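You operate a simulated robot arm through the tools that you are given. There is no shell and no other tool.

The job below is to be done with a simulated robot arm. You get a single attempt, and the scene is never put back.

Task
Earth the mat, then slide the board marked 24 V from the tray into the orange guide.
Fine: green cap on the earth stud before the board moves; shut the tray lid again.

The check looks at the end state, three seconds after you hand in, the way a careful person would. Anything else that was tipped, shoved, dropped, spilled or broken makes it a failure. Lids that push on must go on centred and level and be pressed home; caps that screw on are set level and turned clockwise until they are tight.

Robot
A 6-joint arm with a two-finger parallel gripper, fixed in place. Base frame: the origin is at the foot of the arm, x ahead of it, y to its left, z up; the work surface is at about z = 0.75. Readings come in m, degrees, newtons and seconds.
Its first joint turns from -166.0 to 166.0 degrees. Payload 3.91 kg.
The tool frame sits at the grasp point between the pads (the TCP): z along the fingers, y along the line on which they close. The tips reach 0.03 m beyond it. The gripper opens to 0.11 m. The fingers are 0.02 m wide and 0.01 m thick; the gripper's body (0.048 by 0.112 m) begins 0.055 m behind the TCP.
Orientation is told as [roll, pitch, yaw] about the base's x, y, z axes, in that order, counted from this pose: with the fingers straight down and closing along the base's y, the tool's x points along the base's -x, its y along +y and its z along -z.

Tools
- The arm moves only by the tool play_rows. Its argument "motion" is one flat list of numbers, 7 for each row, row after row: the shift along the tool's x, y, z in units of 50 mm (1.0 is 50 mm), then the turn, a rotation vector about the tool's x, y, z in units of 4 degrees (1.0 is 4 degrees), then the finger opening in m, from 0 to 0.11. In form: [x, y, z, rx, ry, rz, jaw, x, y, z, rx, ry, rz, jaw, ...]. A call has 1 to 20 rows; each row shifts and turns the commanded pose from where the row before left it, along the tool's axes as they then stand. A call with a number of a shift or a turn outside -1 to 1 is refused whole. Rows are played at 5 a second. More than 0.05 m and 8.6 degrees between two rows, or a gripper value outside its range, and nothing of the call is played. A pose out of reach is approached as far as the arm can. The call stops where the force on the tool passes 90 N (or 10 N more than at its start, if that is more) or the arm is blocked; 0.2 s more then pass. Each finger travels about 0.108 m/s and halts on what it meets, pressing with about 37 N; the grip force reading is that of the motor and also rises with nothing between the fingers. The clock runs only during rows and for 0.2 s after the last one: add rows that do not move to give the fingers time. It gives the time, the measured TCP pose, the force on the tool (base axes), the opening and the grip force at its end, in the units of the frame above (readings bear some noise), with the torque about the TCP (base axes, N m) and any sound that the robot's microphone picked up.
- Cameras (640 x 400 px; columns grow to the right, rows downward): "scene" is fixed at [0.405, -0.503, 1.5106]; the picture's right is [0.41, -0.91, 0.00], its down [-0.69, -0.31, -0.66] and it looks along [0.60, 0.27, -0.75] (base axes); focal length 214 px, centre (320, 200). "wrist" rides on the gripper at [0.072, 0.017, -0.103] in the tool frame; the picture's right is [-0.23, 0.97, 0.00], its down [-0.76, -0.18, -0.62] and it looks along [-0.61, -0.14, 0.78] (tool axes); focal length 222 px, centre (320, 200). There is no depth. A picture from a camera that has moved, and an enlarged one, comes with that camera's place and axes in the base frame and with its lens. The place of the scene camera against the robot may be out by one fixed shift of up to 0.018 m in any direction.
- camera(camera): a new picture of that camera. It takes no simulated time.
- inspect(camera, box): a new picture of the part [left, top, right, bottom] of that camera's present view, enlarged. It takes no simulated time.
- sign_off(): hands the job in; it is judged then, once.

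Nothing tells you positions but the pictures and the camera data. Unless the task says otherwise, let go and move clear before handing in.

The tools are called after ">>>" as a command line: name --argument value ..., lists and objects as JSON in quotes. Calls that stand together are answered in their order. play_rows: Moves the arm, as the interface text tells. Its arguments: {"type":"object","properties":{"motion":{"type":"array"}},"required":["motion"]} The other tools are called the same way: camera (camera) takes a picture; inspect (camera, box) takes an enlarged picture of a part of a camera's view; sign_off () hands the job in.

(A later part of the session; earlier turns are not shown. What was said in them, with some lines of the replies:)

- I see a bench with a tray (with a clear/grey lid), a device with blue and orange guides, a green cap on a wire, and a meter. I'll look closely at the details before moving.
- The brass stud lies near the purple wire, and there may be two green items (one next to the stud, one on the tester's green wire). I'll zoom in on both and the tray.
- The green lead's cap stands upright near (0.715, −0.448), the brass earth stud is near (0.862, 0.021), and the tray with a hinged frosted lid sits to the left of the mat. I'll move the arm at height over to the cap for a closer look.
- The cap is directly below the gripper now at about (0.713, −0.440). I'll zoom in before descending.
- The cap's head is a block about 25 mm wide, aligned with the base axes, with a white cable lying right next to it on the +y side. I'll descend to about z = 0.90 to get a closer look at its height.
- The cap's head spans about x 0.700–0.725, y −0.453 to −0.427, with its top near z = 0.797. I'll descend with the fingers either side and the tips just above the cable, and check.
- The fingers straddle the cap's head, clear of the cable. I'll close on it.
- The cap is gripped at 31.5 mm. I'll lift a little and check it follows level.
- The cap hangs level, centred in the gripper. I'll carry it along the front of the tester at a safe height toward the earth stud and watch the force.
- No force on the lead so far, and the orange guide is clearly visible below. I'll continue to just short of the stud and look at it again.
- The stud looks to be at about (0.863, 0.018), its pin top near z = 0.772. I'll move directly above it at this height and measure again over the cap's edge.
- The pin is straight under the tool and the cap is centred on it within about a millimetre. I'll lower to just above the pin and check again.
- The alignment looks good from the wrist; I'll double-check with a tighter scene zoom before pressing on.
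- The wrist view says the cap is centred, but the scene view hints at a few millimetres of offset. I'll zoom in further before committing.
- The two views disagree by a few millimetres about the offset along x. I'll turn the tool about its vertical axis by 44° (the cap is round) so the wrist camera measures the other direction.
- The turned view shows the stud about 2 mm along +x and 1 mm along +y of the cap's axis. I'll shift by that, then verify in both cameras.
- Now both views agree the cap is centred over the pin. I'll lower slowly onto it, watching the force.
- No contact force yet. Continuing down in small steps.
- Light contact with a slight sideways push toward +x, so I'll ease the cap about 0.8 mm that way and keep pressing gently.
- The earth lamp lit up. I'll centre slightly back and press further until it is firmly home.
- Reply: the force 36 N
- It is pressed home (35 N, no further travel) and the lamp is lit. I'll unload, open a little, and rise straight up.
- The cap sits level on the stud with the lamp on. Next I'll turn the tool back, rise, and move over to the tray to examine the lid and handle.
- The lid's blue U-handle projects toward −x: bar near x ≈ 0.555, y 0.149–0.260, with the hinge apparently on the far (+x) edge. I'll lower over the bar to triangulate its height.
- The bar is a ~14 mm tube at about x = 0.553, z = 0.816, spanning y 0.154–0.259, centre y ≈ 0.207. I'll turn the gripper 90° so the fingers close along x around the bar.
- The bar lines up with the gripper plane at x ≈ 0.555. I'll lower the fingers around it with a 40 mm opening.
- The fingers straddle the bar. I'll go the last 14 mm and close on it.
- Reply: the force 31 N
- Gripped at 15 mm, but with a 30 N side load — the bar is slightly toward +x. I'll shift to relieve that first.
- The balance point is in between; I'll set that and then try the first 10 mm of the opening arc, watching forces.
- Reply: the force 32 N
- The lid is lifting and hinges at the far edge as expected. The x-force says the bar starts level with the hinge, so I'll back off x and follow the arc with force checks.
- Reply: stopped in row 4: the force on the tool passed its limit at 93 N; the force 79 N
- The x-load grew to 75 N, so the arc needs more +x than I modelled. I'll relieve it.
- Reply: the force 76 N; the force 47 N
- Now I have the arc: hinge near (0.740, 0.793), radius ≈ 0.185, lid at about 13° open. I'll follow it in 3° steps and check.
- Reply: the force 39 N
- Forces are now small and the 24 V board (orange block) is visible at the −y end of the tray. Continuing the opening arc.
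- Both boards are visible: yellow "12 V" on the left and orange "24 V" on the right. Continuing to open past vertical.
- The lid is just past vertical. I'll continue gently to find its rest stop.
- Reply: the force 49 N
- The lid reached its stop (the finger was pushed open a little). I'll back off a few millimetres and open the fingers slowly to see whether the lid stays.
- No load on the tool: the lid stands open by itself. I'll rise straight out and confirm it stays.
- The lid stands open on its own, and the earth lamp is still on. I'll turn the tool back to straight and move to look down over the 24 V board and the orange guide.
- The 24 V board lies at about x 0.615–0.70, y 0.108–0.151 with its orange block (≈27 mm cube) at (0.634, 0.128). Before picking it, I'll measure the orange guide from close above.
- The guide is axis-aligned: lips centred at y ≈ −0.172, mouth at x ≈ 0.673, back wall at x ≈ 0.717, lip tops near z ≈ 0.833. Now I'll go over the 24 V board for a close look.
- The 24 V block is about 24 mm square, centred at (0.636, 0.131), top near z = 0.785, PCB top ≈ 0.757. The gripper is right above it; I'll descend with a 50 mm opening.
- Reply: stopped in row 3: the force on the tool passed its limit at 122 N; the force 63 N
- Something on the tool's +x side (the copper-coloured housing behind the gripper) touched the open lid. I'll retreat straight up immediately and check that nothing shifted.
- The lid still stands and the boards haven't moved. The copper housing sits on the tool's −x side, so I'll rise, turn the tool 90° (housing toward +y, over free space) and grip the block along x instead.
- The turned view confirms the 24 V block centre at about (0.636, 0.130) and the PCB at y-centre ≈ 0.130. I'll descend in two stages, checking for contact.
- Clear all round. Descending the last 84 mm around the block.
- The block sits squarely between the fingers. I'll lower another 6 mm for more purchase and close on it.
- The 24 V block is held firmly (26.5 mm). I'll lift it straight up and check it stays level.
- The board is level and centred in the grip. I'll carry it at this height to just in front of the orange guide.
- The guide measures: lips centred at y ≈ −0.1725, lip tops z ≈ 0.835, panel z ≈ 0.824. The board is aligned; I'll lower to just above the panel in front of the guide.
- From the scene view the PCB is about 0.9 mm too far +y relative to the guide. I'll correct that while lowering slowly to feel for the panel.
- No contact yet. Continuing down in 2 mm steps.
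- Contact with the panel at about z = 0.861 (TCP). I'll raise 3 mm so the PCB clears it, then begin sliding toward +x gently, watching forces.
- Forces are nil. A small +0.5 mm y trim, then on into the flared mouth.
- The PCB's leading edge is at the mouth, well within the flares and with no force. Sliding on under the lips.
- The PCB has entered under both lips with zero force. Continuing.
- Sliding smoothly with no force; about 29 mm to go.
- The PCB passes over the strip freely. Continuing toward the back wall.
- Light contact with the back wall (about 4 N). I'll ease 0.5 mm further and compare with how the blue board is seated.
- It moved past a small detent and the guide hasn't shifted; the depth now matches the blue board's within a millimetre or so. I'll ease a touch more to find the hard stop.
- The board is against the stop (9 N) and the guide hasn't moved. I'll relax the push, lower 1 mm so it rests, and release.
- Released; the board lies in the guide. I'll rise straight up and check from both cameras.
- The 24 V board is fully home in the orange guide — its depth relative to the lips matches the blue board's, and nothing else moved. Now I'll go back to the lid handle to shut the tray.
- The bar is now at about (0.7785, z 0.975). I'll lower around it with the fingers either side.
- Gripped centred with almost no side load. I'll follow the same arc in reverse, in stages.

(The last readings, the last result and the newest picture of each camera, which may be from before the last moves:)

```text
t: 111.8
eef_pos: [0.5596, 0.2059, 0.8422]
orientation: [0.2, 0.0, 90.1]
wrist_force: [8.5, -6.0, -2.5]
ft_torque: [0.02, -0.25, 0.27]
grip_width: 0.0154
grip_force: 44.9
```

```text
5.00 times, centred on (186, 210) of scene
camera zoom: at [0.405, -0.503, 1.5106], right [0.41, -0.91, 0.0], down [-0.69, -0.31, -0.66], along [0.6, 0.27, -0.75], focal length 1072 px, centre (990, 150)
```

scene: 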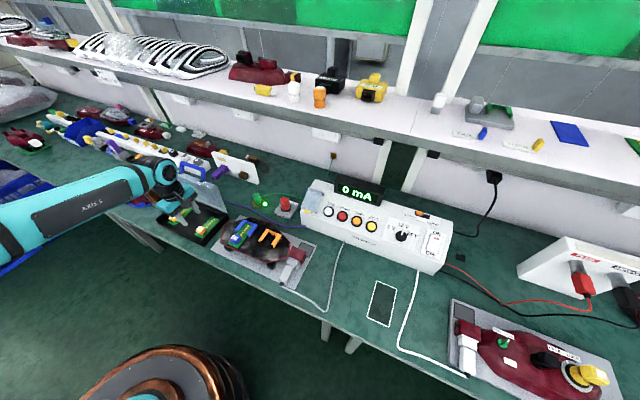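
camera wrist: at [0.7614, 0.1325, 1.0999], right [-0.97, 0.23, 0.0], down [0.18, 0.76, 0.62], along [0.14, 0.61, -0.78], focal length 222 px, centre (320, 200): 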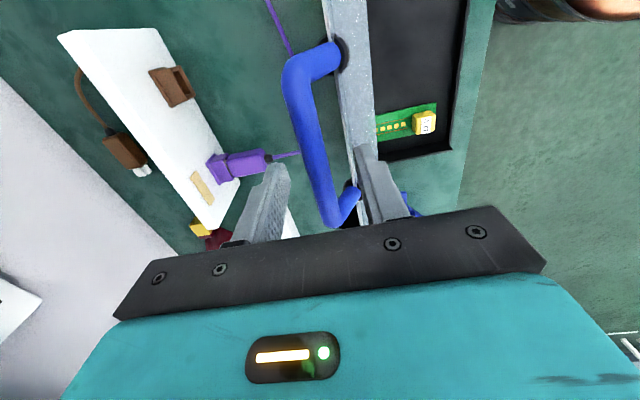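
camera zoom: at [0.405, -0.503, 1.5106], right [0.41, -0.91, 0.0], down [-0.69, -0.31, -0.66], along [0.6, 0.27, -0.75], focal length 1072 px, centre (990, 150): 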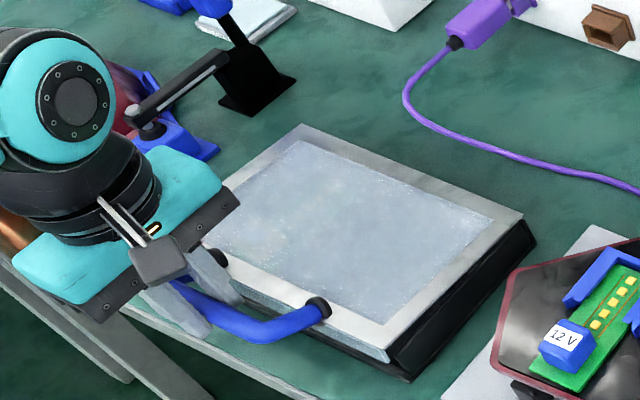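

Nearly closed. Last bit in small steps until the lid seats.

>>> play_rows --motion '[0, 0.012, 0.096, 0, 0, 0, 0.005, 0, 0.014, 0.096, 0, 0, 0, 0.005, 0, 0, 0, 0, 0, 0, 0.005]'

>>> play_rows --motion '[0, 0.005, 0.06, 0, 0, 0, 0.005, 0, 0, 0, 0, 0, 0, 0.005]'

```text
t: 112.5
eef_pos: [0.5562, 0.2047, 0.8328]
orientation: [0.2, 0.0, 90.2]
wrist_force: [1.2, -0.3, -1.2]
ft_torque: [0.22, -0.02, 0.28]
grip_width: 0.0152
grip_force: 44.7
```

```text
t: 113.2
eef_pos: [0.5561, 0.2046, 0.8293]
orientation: [0.2, 0.1, 90.1]
wrist_force: [-2.6, -0.2, -0.9]
ft_torque: [0.1, 0.07, 0.29]
grip_width: 0.0154
grip_force: 44.7
```

>>> play_rows --motion '[0, 0.003, 0.05, 0, 0, 0, 0.005, 0, 0, 0, 0, 0, 0, 0.005]'

>>> inspect --camera "scene" --box '[150, 190, 246, 250]'

```text
t: 113.8
eef_pos: [0.5572, 0.2055, 0.8271]
orientation: [0.2, 0.1, 90.1]
wrist_force: [-17.0, 2.2, 1.8]
ft_torque: [0.09, 0.31, 0.28]
grip_width: 0.0153
grip_force: 44.8
```

```text
6.67 times, centred on (198, 220) of scene
camera zoom: at [0.405, -0.503, 1.5106], right [0.41, -0.91, 0.0], down [-0.69, -0.31, -0.66], along [0.6, 0.27, -0.75], focal length 1430 px, centre (1133, 67)
```

zoom: 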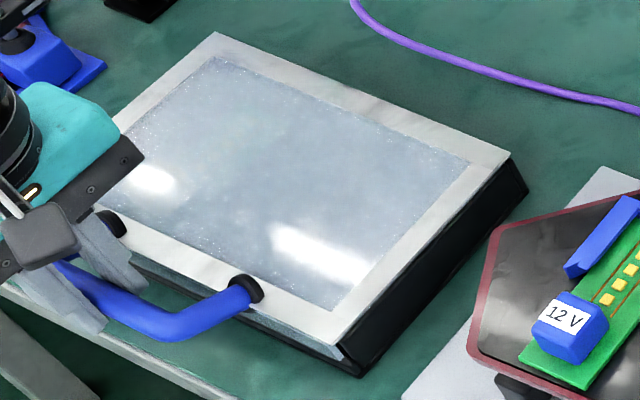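

>>> play_rows --motion '[0, 0.016, 0.02, 0, 0, 0, 0.005, 0, 0, 0.02, 0, 0, 0, 0.005, 0, 0, 0, 0, 0, 0, 0.005]'

>>> inspect --camera "scene" --box '[144, 190, 240, 250]'

```text
t: 114.5
eef_pos: [0.5562, 0.2052, 0.8273]
orientation: [-0.1, 0.1, 90.1]
wrist_force: [-1.7, 12.7, 30.9]
ft_torque: [0.25, 0.01, 0.24]
grip_width: 0.0158
grip_force: 45.1
```

```text
6.67 times, centred on (192, 220) of scene
camera zoom: at [0.405, -0.503, 1.5106], right [0.41, -0.91, 0.0], down [-0.69, -0.31, -0.66], along [0.6, 0.27, -0.75], focal length 1430 px, centre (1173, 67)
```

zoom: 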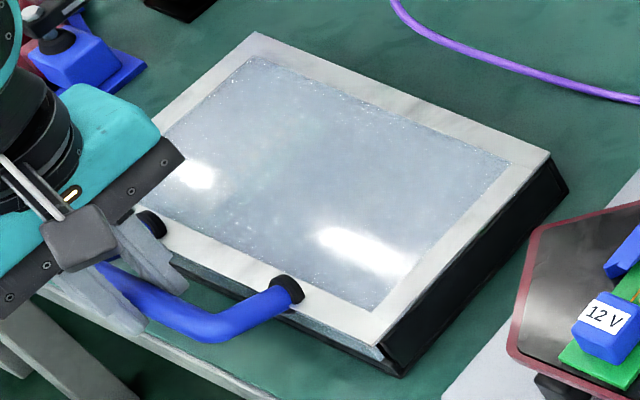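

The lid is shut (31 N against the stop, corners match the original image). I'll unload, release and rise clear.

>>> play_rows --motion '[0, 0, -0.035, 0, 0, 0, 0.005, 0, 0, 0, 0, 0, 0, 0.005]'

>>> play_rows --motion '[0, 0, 0, 0, 0, 0, 0.025, 0, 0, 0, 0, 0, 0, 0.035, 0, 0, 0, 0, 0, 0, 0.04, 0, 0, 0, 0, 0, 0, 0.04]'

>>> inspect --camera "wrist" --box '[220, 50, 420, 240]'

```text
t: 115.2
eef_pos: [0.5569, 0.205, 0.8271]
orientation: [0.1, 0.1, 90.2]
wrist_force: [7.8, 19.2, 20.4]
ft_torque: [0.92, -0.13, 0.25]
grip_width: 0.0154
grip_force: 45.1
```

```text
t: 116.2
eef_pos: [0.5573, 0.2037, 0.827]
orientation: [0.1, 0.0, 90.2]
wrist_force: [-0.3, 0.1, 0.0]
ft_torque: [0.0, -0.01, 0.01]
grip_width: 0.04
grip_force: 0.1
```

```text
2.11 times, centred on (320, 145) of wrist
camera zoom: at [0.5392, 0.1319, 0.929], right [-0.97, 0.23, 0.0], down [0.18, 0.76, 0.62], along [0.14, 0.61, -0.78], focal length 468 px, centre (320, 316)
```

zoom: 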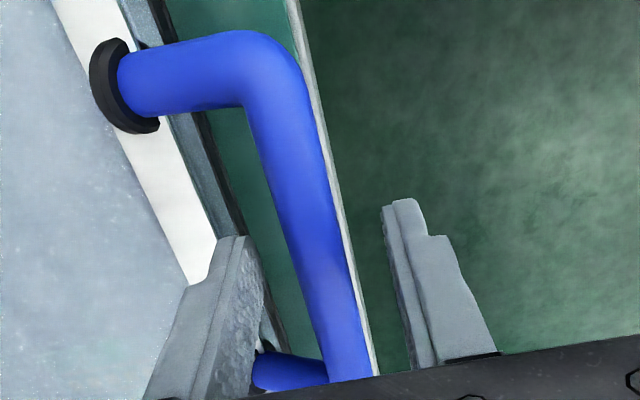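

Released with no load. Rising straight up and clear, then checking the whole scene.

>>> play_rows --motion '[0, 0, -0.3, 0, 0, 0, 0.04, 0, 0, -0.7, 0, 0, 0, 0.04, 0, 0, -0.9, 0, 0, 0, 0.045, 0, 0, -0.9, 0, 0, 0, 0.05, 0, 0, -0.9, 0, 0, 0, 0.05, 0, 0, 0, 0, 0, 0, 0.05]'

>>> camera --camera "scene"

>>> camera --camera "wrist"

>>> inspect --camera "scene" --box '[144, 190, 240, 250]'

>>> inspect --camera "scene" --box '[200, 180, 328, 260]'

```text
t: 117.5
eef_pos: [0.5566, 0.2028, 1.0134]
orientation: [0.2, 0.2, 90.1]
wrist_force: [-0.3, 0.4, -0.1]
ft_torque: [-0.04, 0.01, -0.01]
grip_width: 0.0501
grip_force: 0.1
```

```text
taken
```

scene: 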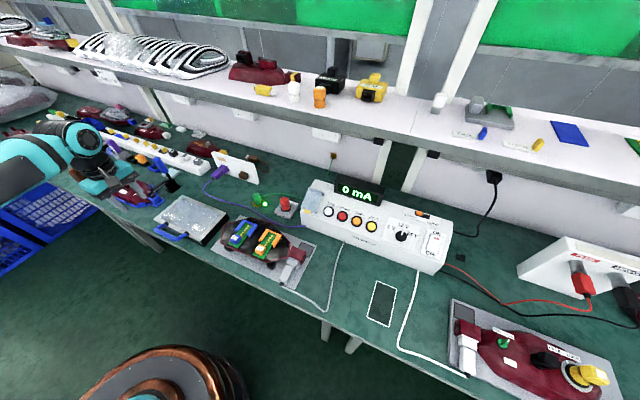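

```text
taken
camera wrist: at [0.5401, 0.131, 1.1159], right [-0.97, 0.23, 0.0], down [0.18, 0.76, 0.62], along [0.14, 0.61, -0.78], focal length 222 px, centre (320, 200)
```

wrist: 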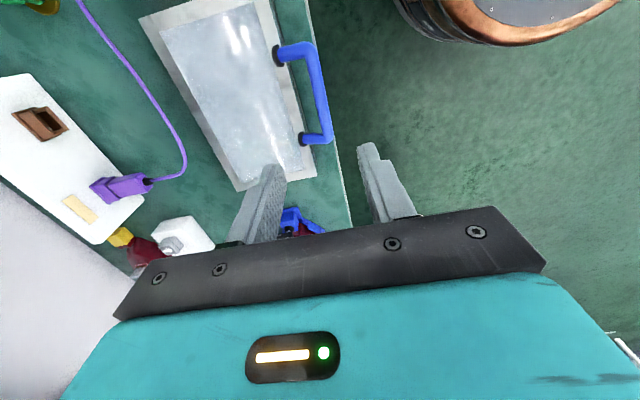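

```text
6.67 times, centred on (192, 220) of scene
camera zoom: at [0.405, -0.503, 1.5106], right [0.41, -0.91, 0.0], down [-0.69, -0.31, -0.66], along [0.6, 0.27, -0.75], focal length 1430 px, centre (1173, 67)
```

zoom: 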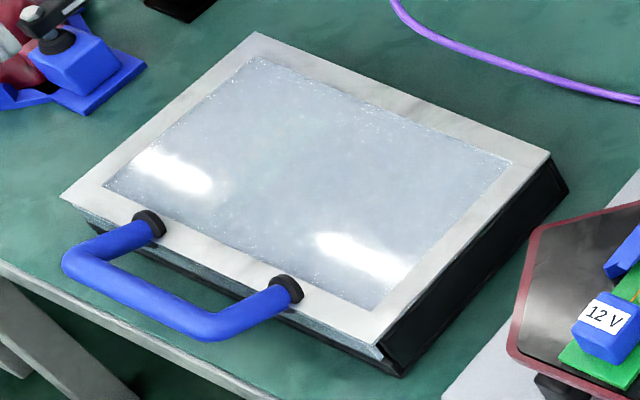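

```text
5.00 times, centred on (264, 220) of scene
camera zoom: at [0.405, -0.503, 1.5106], right [0.41, -0.91, 0.0], down [-0.69, -0.31, -0.66], along [0.6, 0.27, -0.75], focal length 1072 px, centre (600, 100)
```

zoom: 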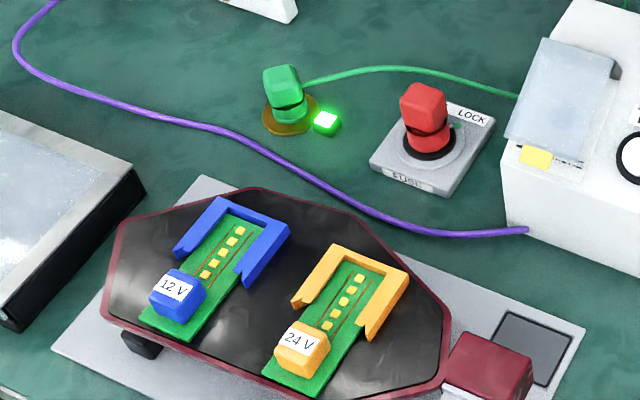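

>>> inspect --camera "scene" --box '[240, 186, 280, 211]'

>>> inspect --camera "scene" --box '[250, 225, 290, 262]'

>>> inspect --camera "scene" --box '[224, 216, 272, 252]'

>>> inspect --camera "scene" --box '[40, 100, 280, 250]'

```text
16.00 times, centred on (260, 198) of scene
camera zoom: at [0.405, -0.503, 1.5106], right [0.41, -0.91, 0.0], down [-0.69, -0.31, -0.66], along [0.6, 0.27, -0.75], focal length 3432 px, centre (1280, 224)
```

zoom: 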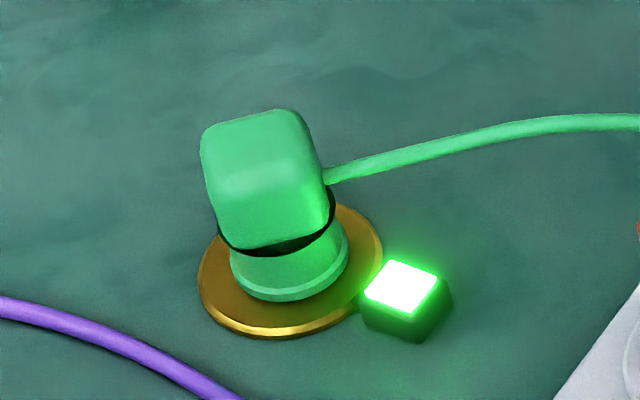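

```text
10.81 times, centred on (270, 244) of scene
camera zoom: at [0.405, -0.503, 1.5106], right [0.41, -0.91, 0.0], down [-0.69, -0.31, -0.66], along [0.6, 0.27, -0.75], focal length 2319 px, centre (860, -270)
```

zoom: 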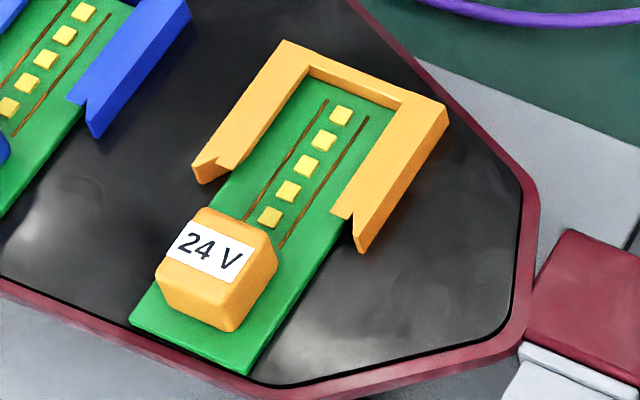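

```text
11.11 times, centred on (248, 234) of scene
camera zoom: at [0.405, -0.503, 1.5106], right [0.41, -0.91, 0.0], down [-0.69, -0.31, -0.66], along [0.6, 0.27, -0.75], focal length 2383 px, centre (1120, -178)
```

zoom: 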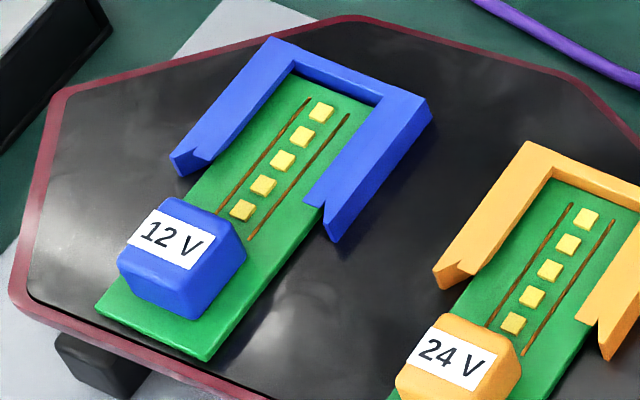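

```text
2.67 times, centred on (160, 175) of scene
camera zoom: at [0.405, -0.503, 1.5106], right [0.41, -0.91, 0.0], down [-0.69, -0.31, -0.66], along [0.6, 0.27, -0.75], focal length 572 px, centre (747, 267)
```

zoom: 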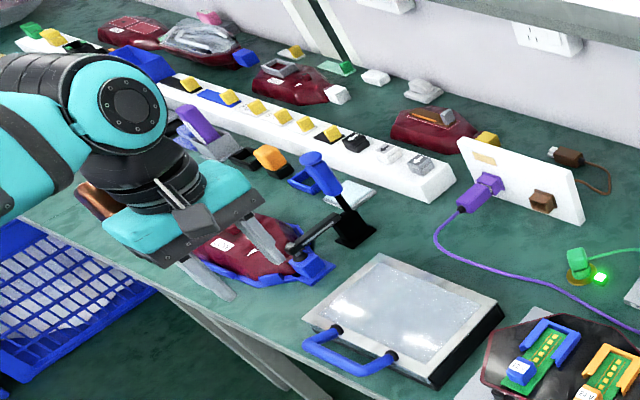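

Everything checks out: the green cap is seated on the stud and its lamp is lit. The 24 V board is fully in the orange guide, at the same depth as the blue one. The tray lid is shut exactly as it was, and nothing else has moved. The arm is clear, so I'm handing in.

>>> sign_off

```text
The job is handed in.
```

The mat is earthed, the 24 V board is in the orange guide and the tray lid is shut. I've handed the job in.

- **Earth:** I pressed the green cap onto the earth stud with about 35 N before touching the board. It stopped moving and the green lamp by the stud came on. I pressed it on without turning it, because the stud looked smooth with no thread.
- **Board:** I slid the 24 V board in until it met the stop at about 9 N. It sits at the same depth as the 12 V board in the blue guide, and the fixture did not move.
- **Lid:** It is closed, and its corners match the first picture.

**Contact with the lid:** on my first approach to the board, the copper housing behind the gripper bumped the open lid. The arm's force limit stopped that move, peaking at 122 N. I backed off, turned the tool and came in another way. In the pictures afterwards the lid and boards had not shifted, and the lid later closed normally.
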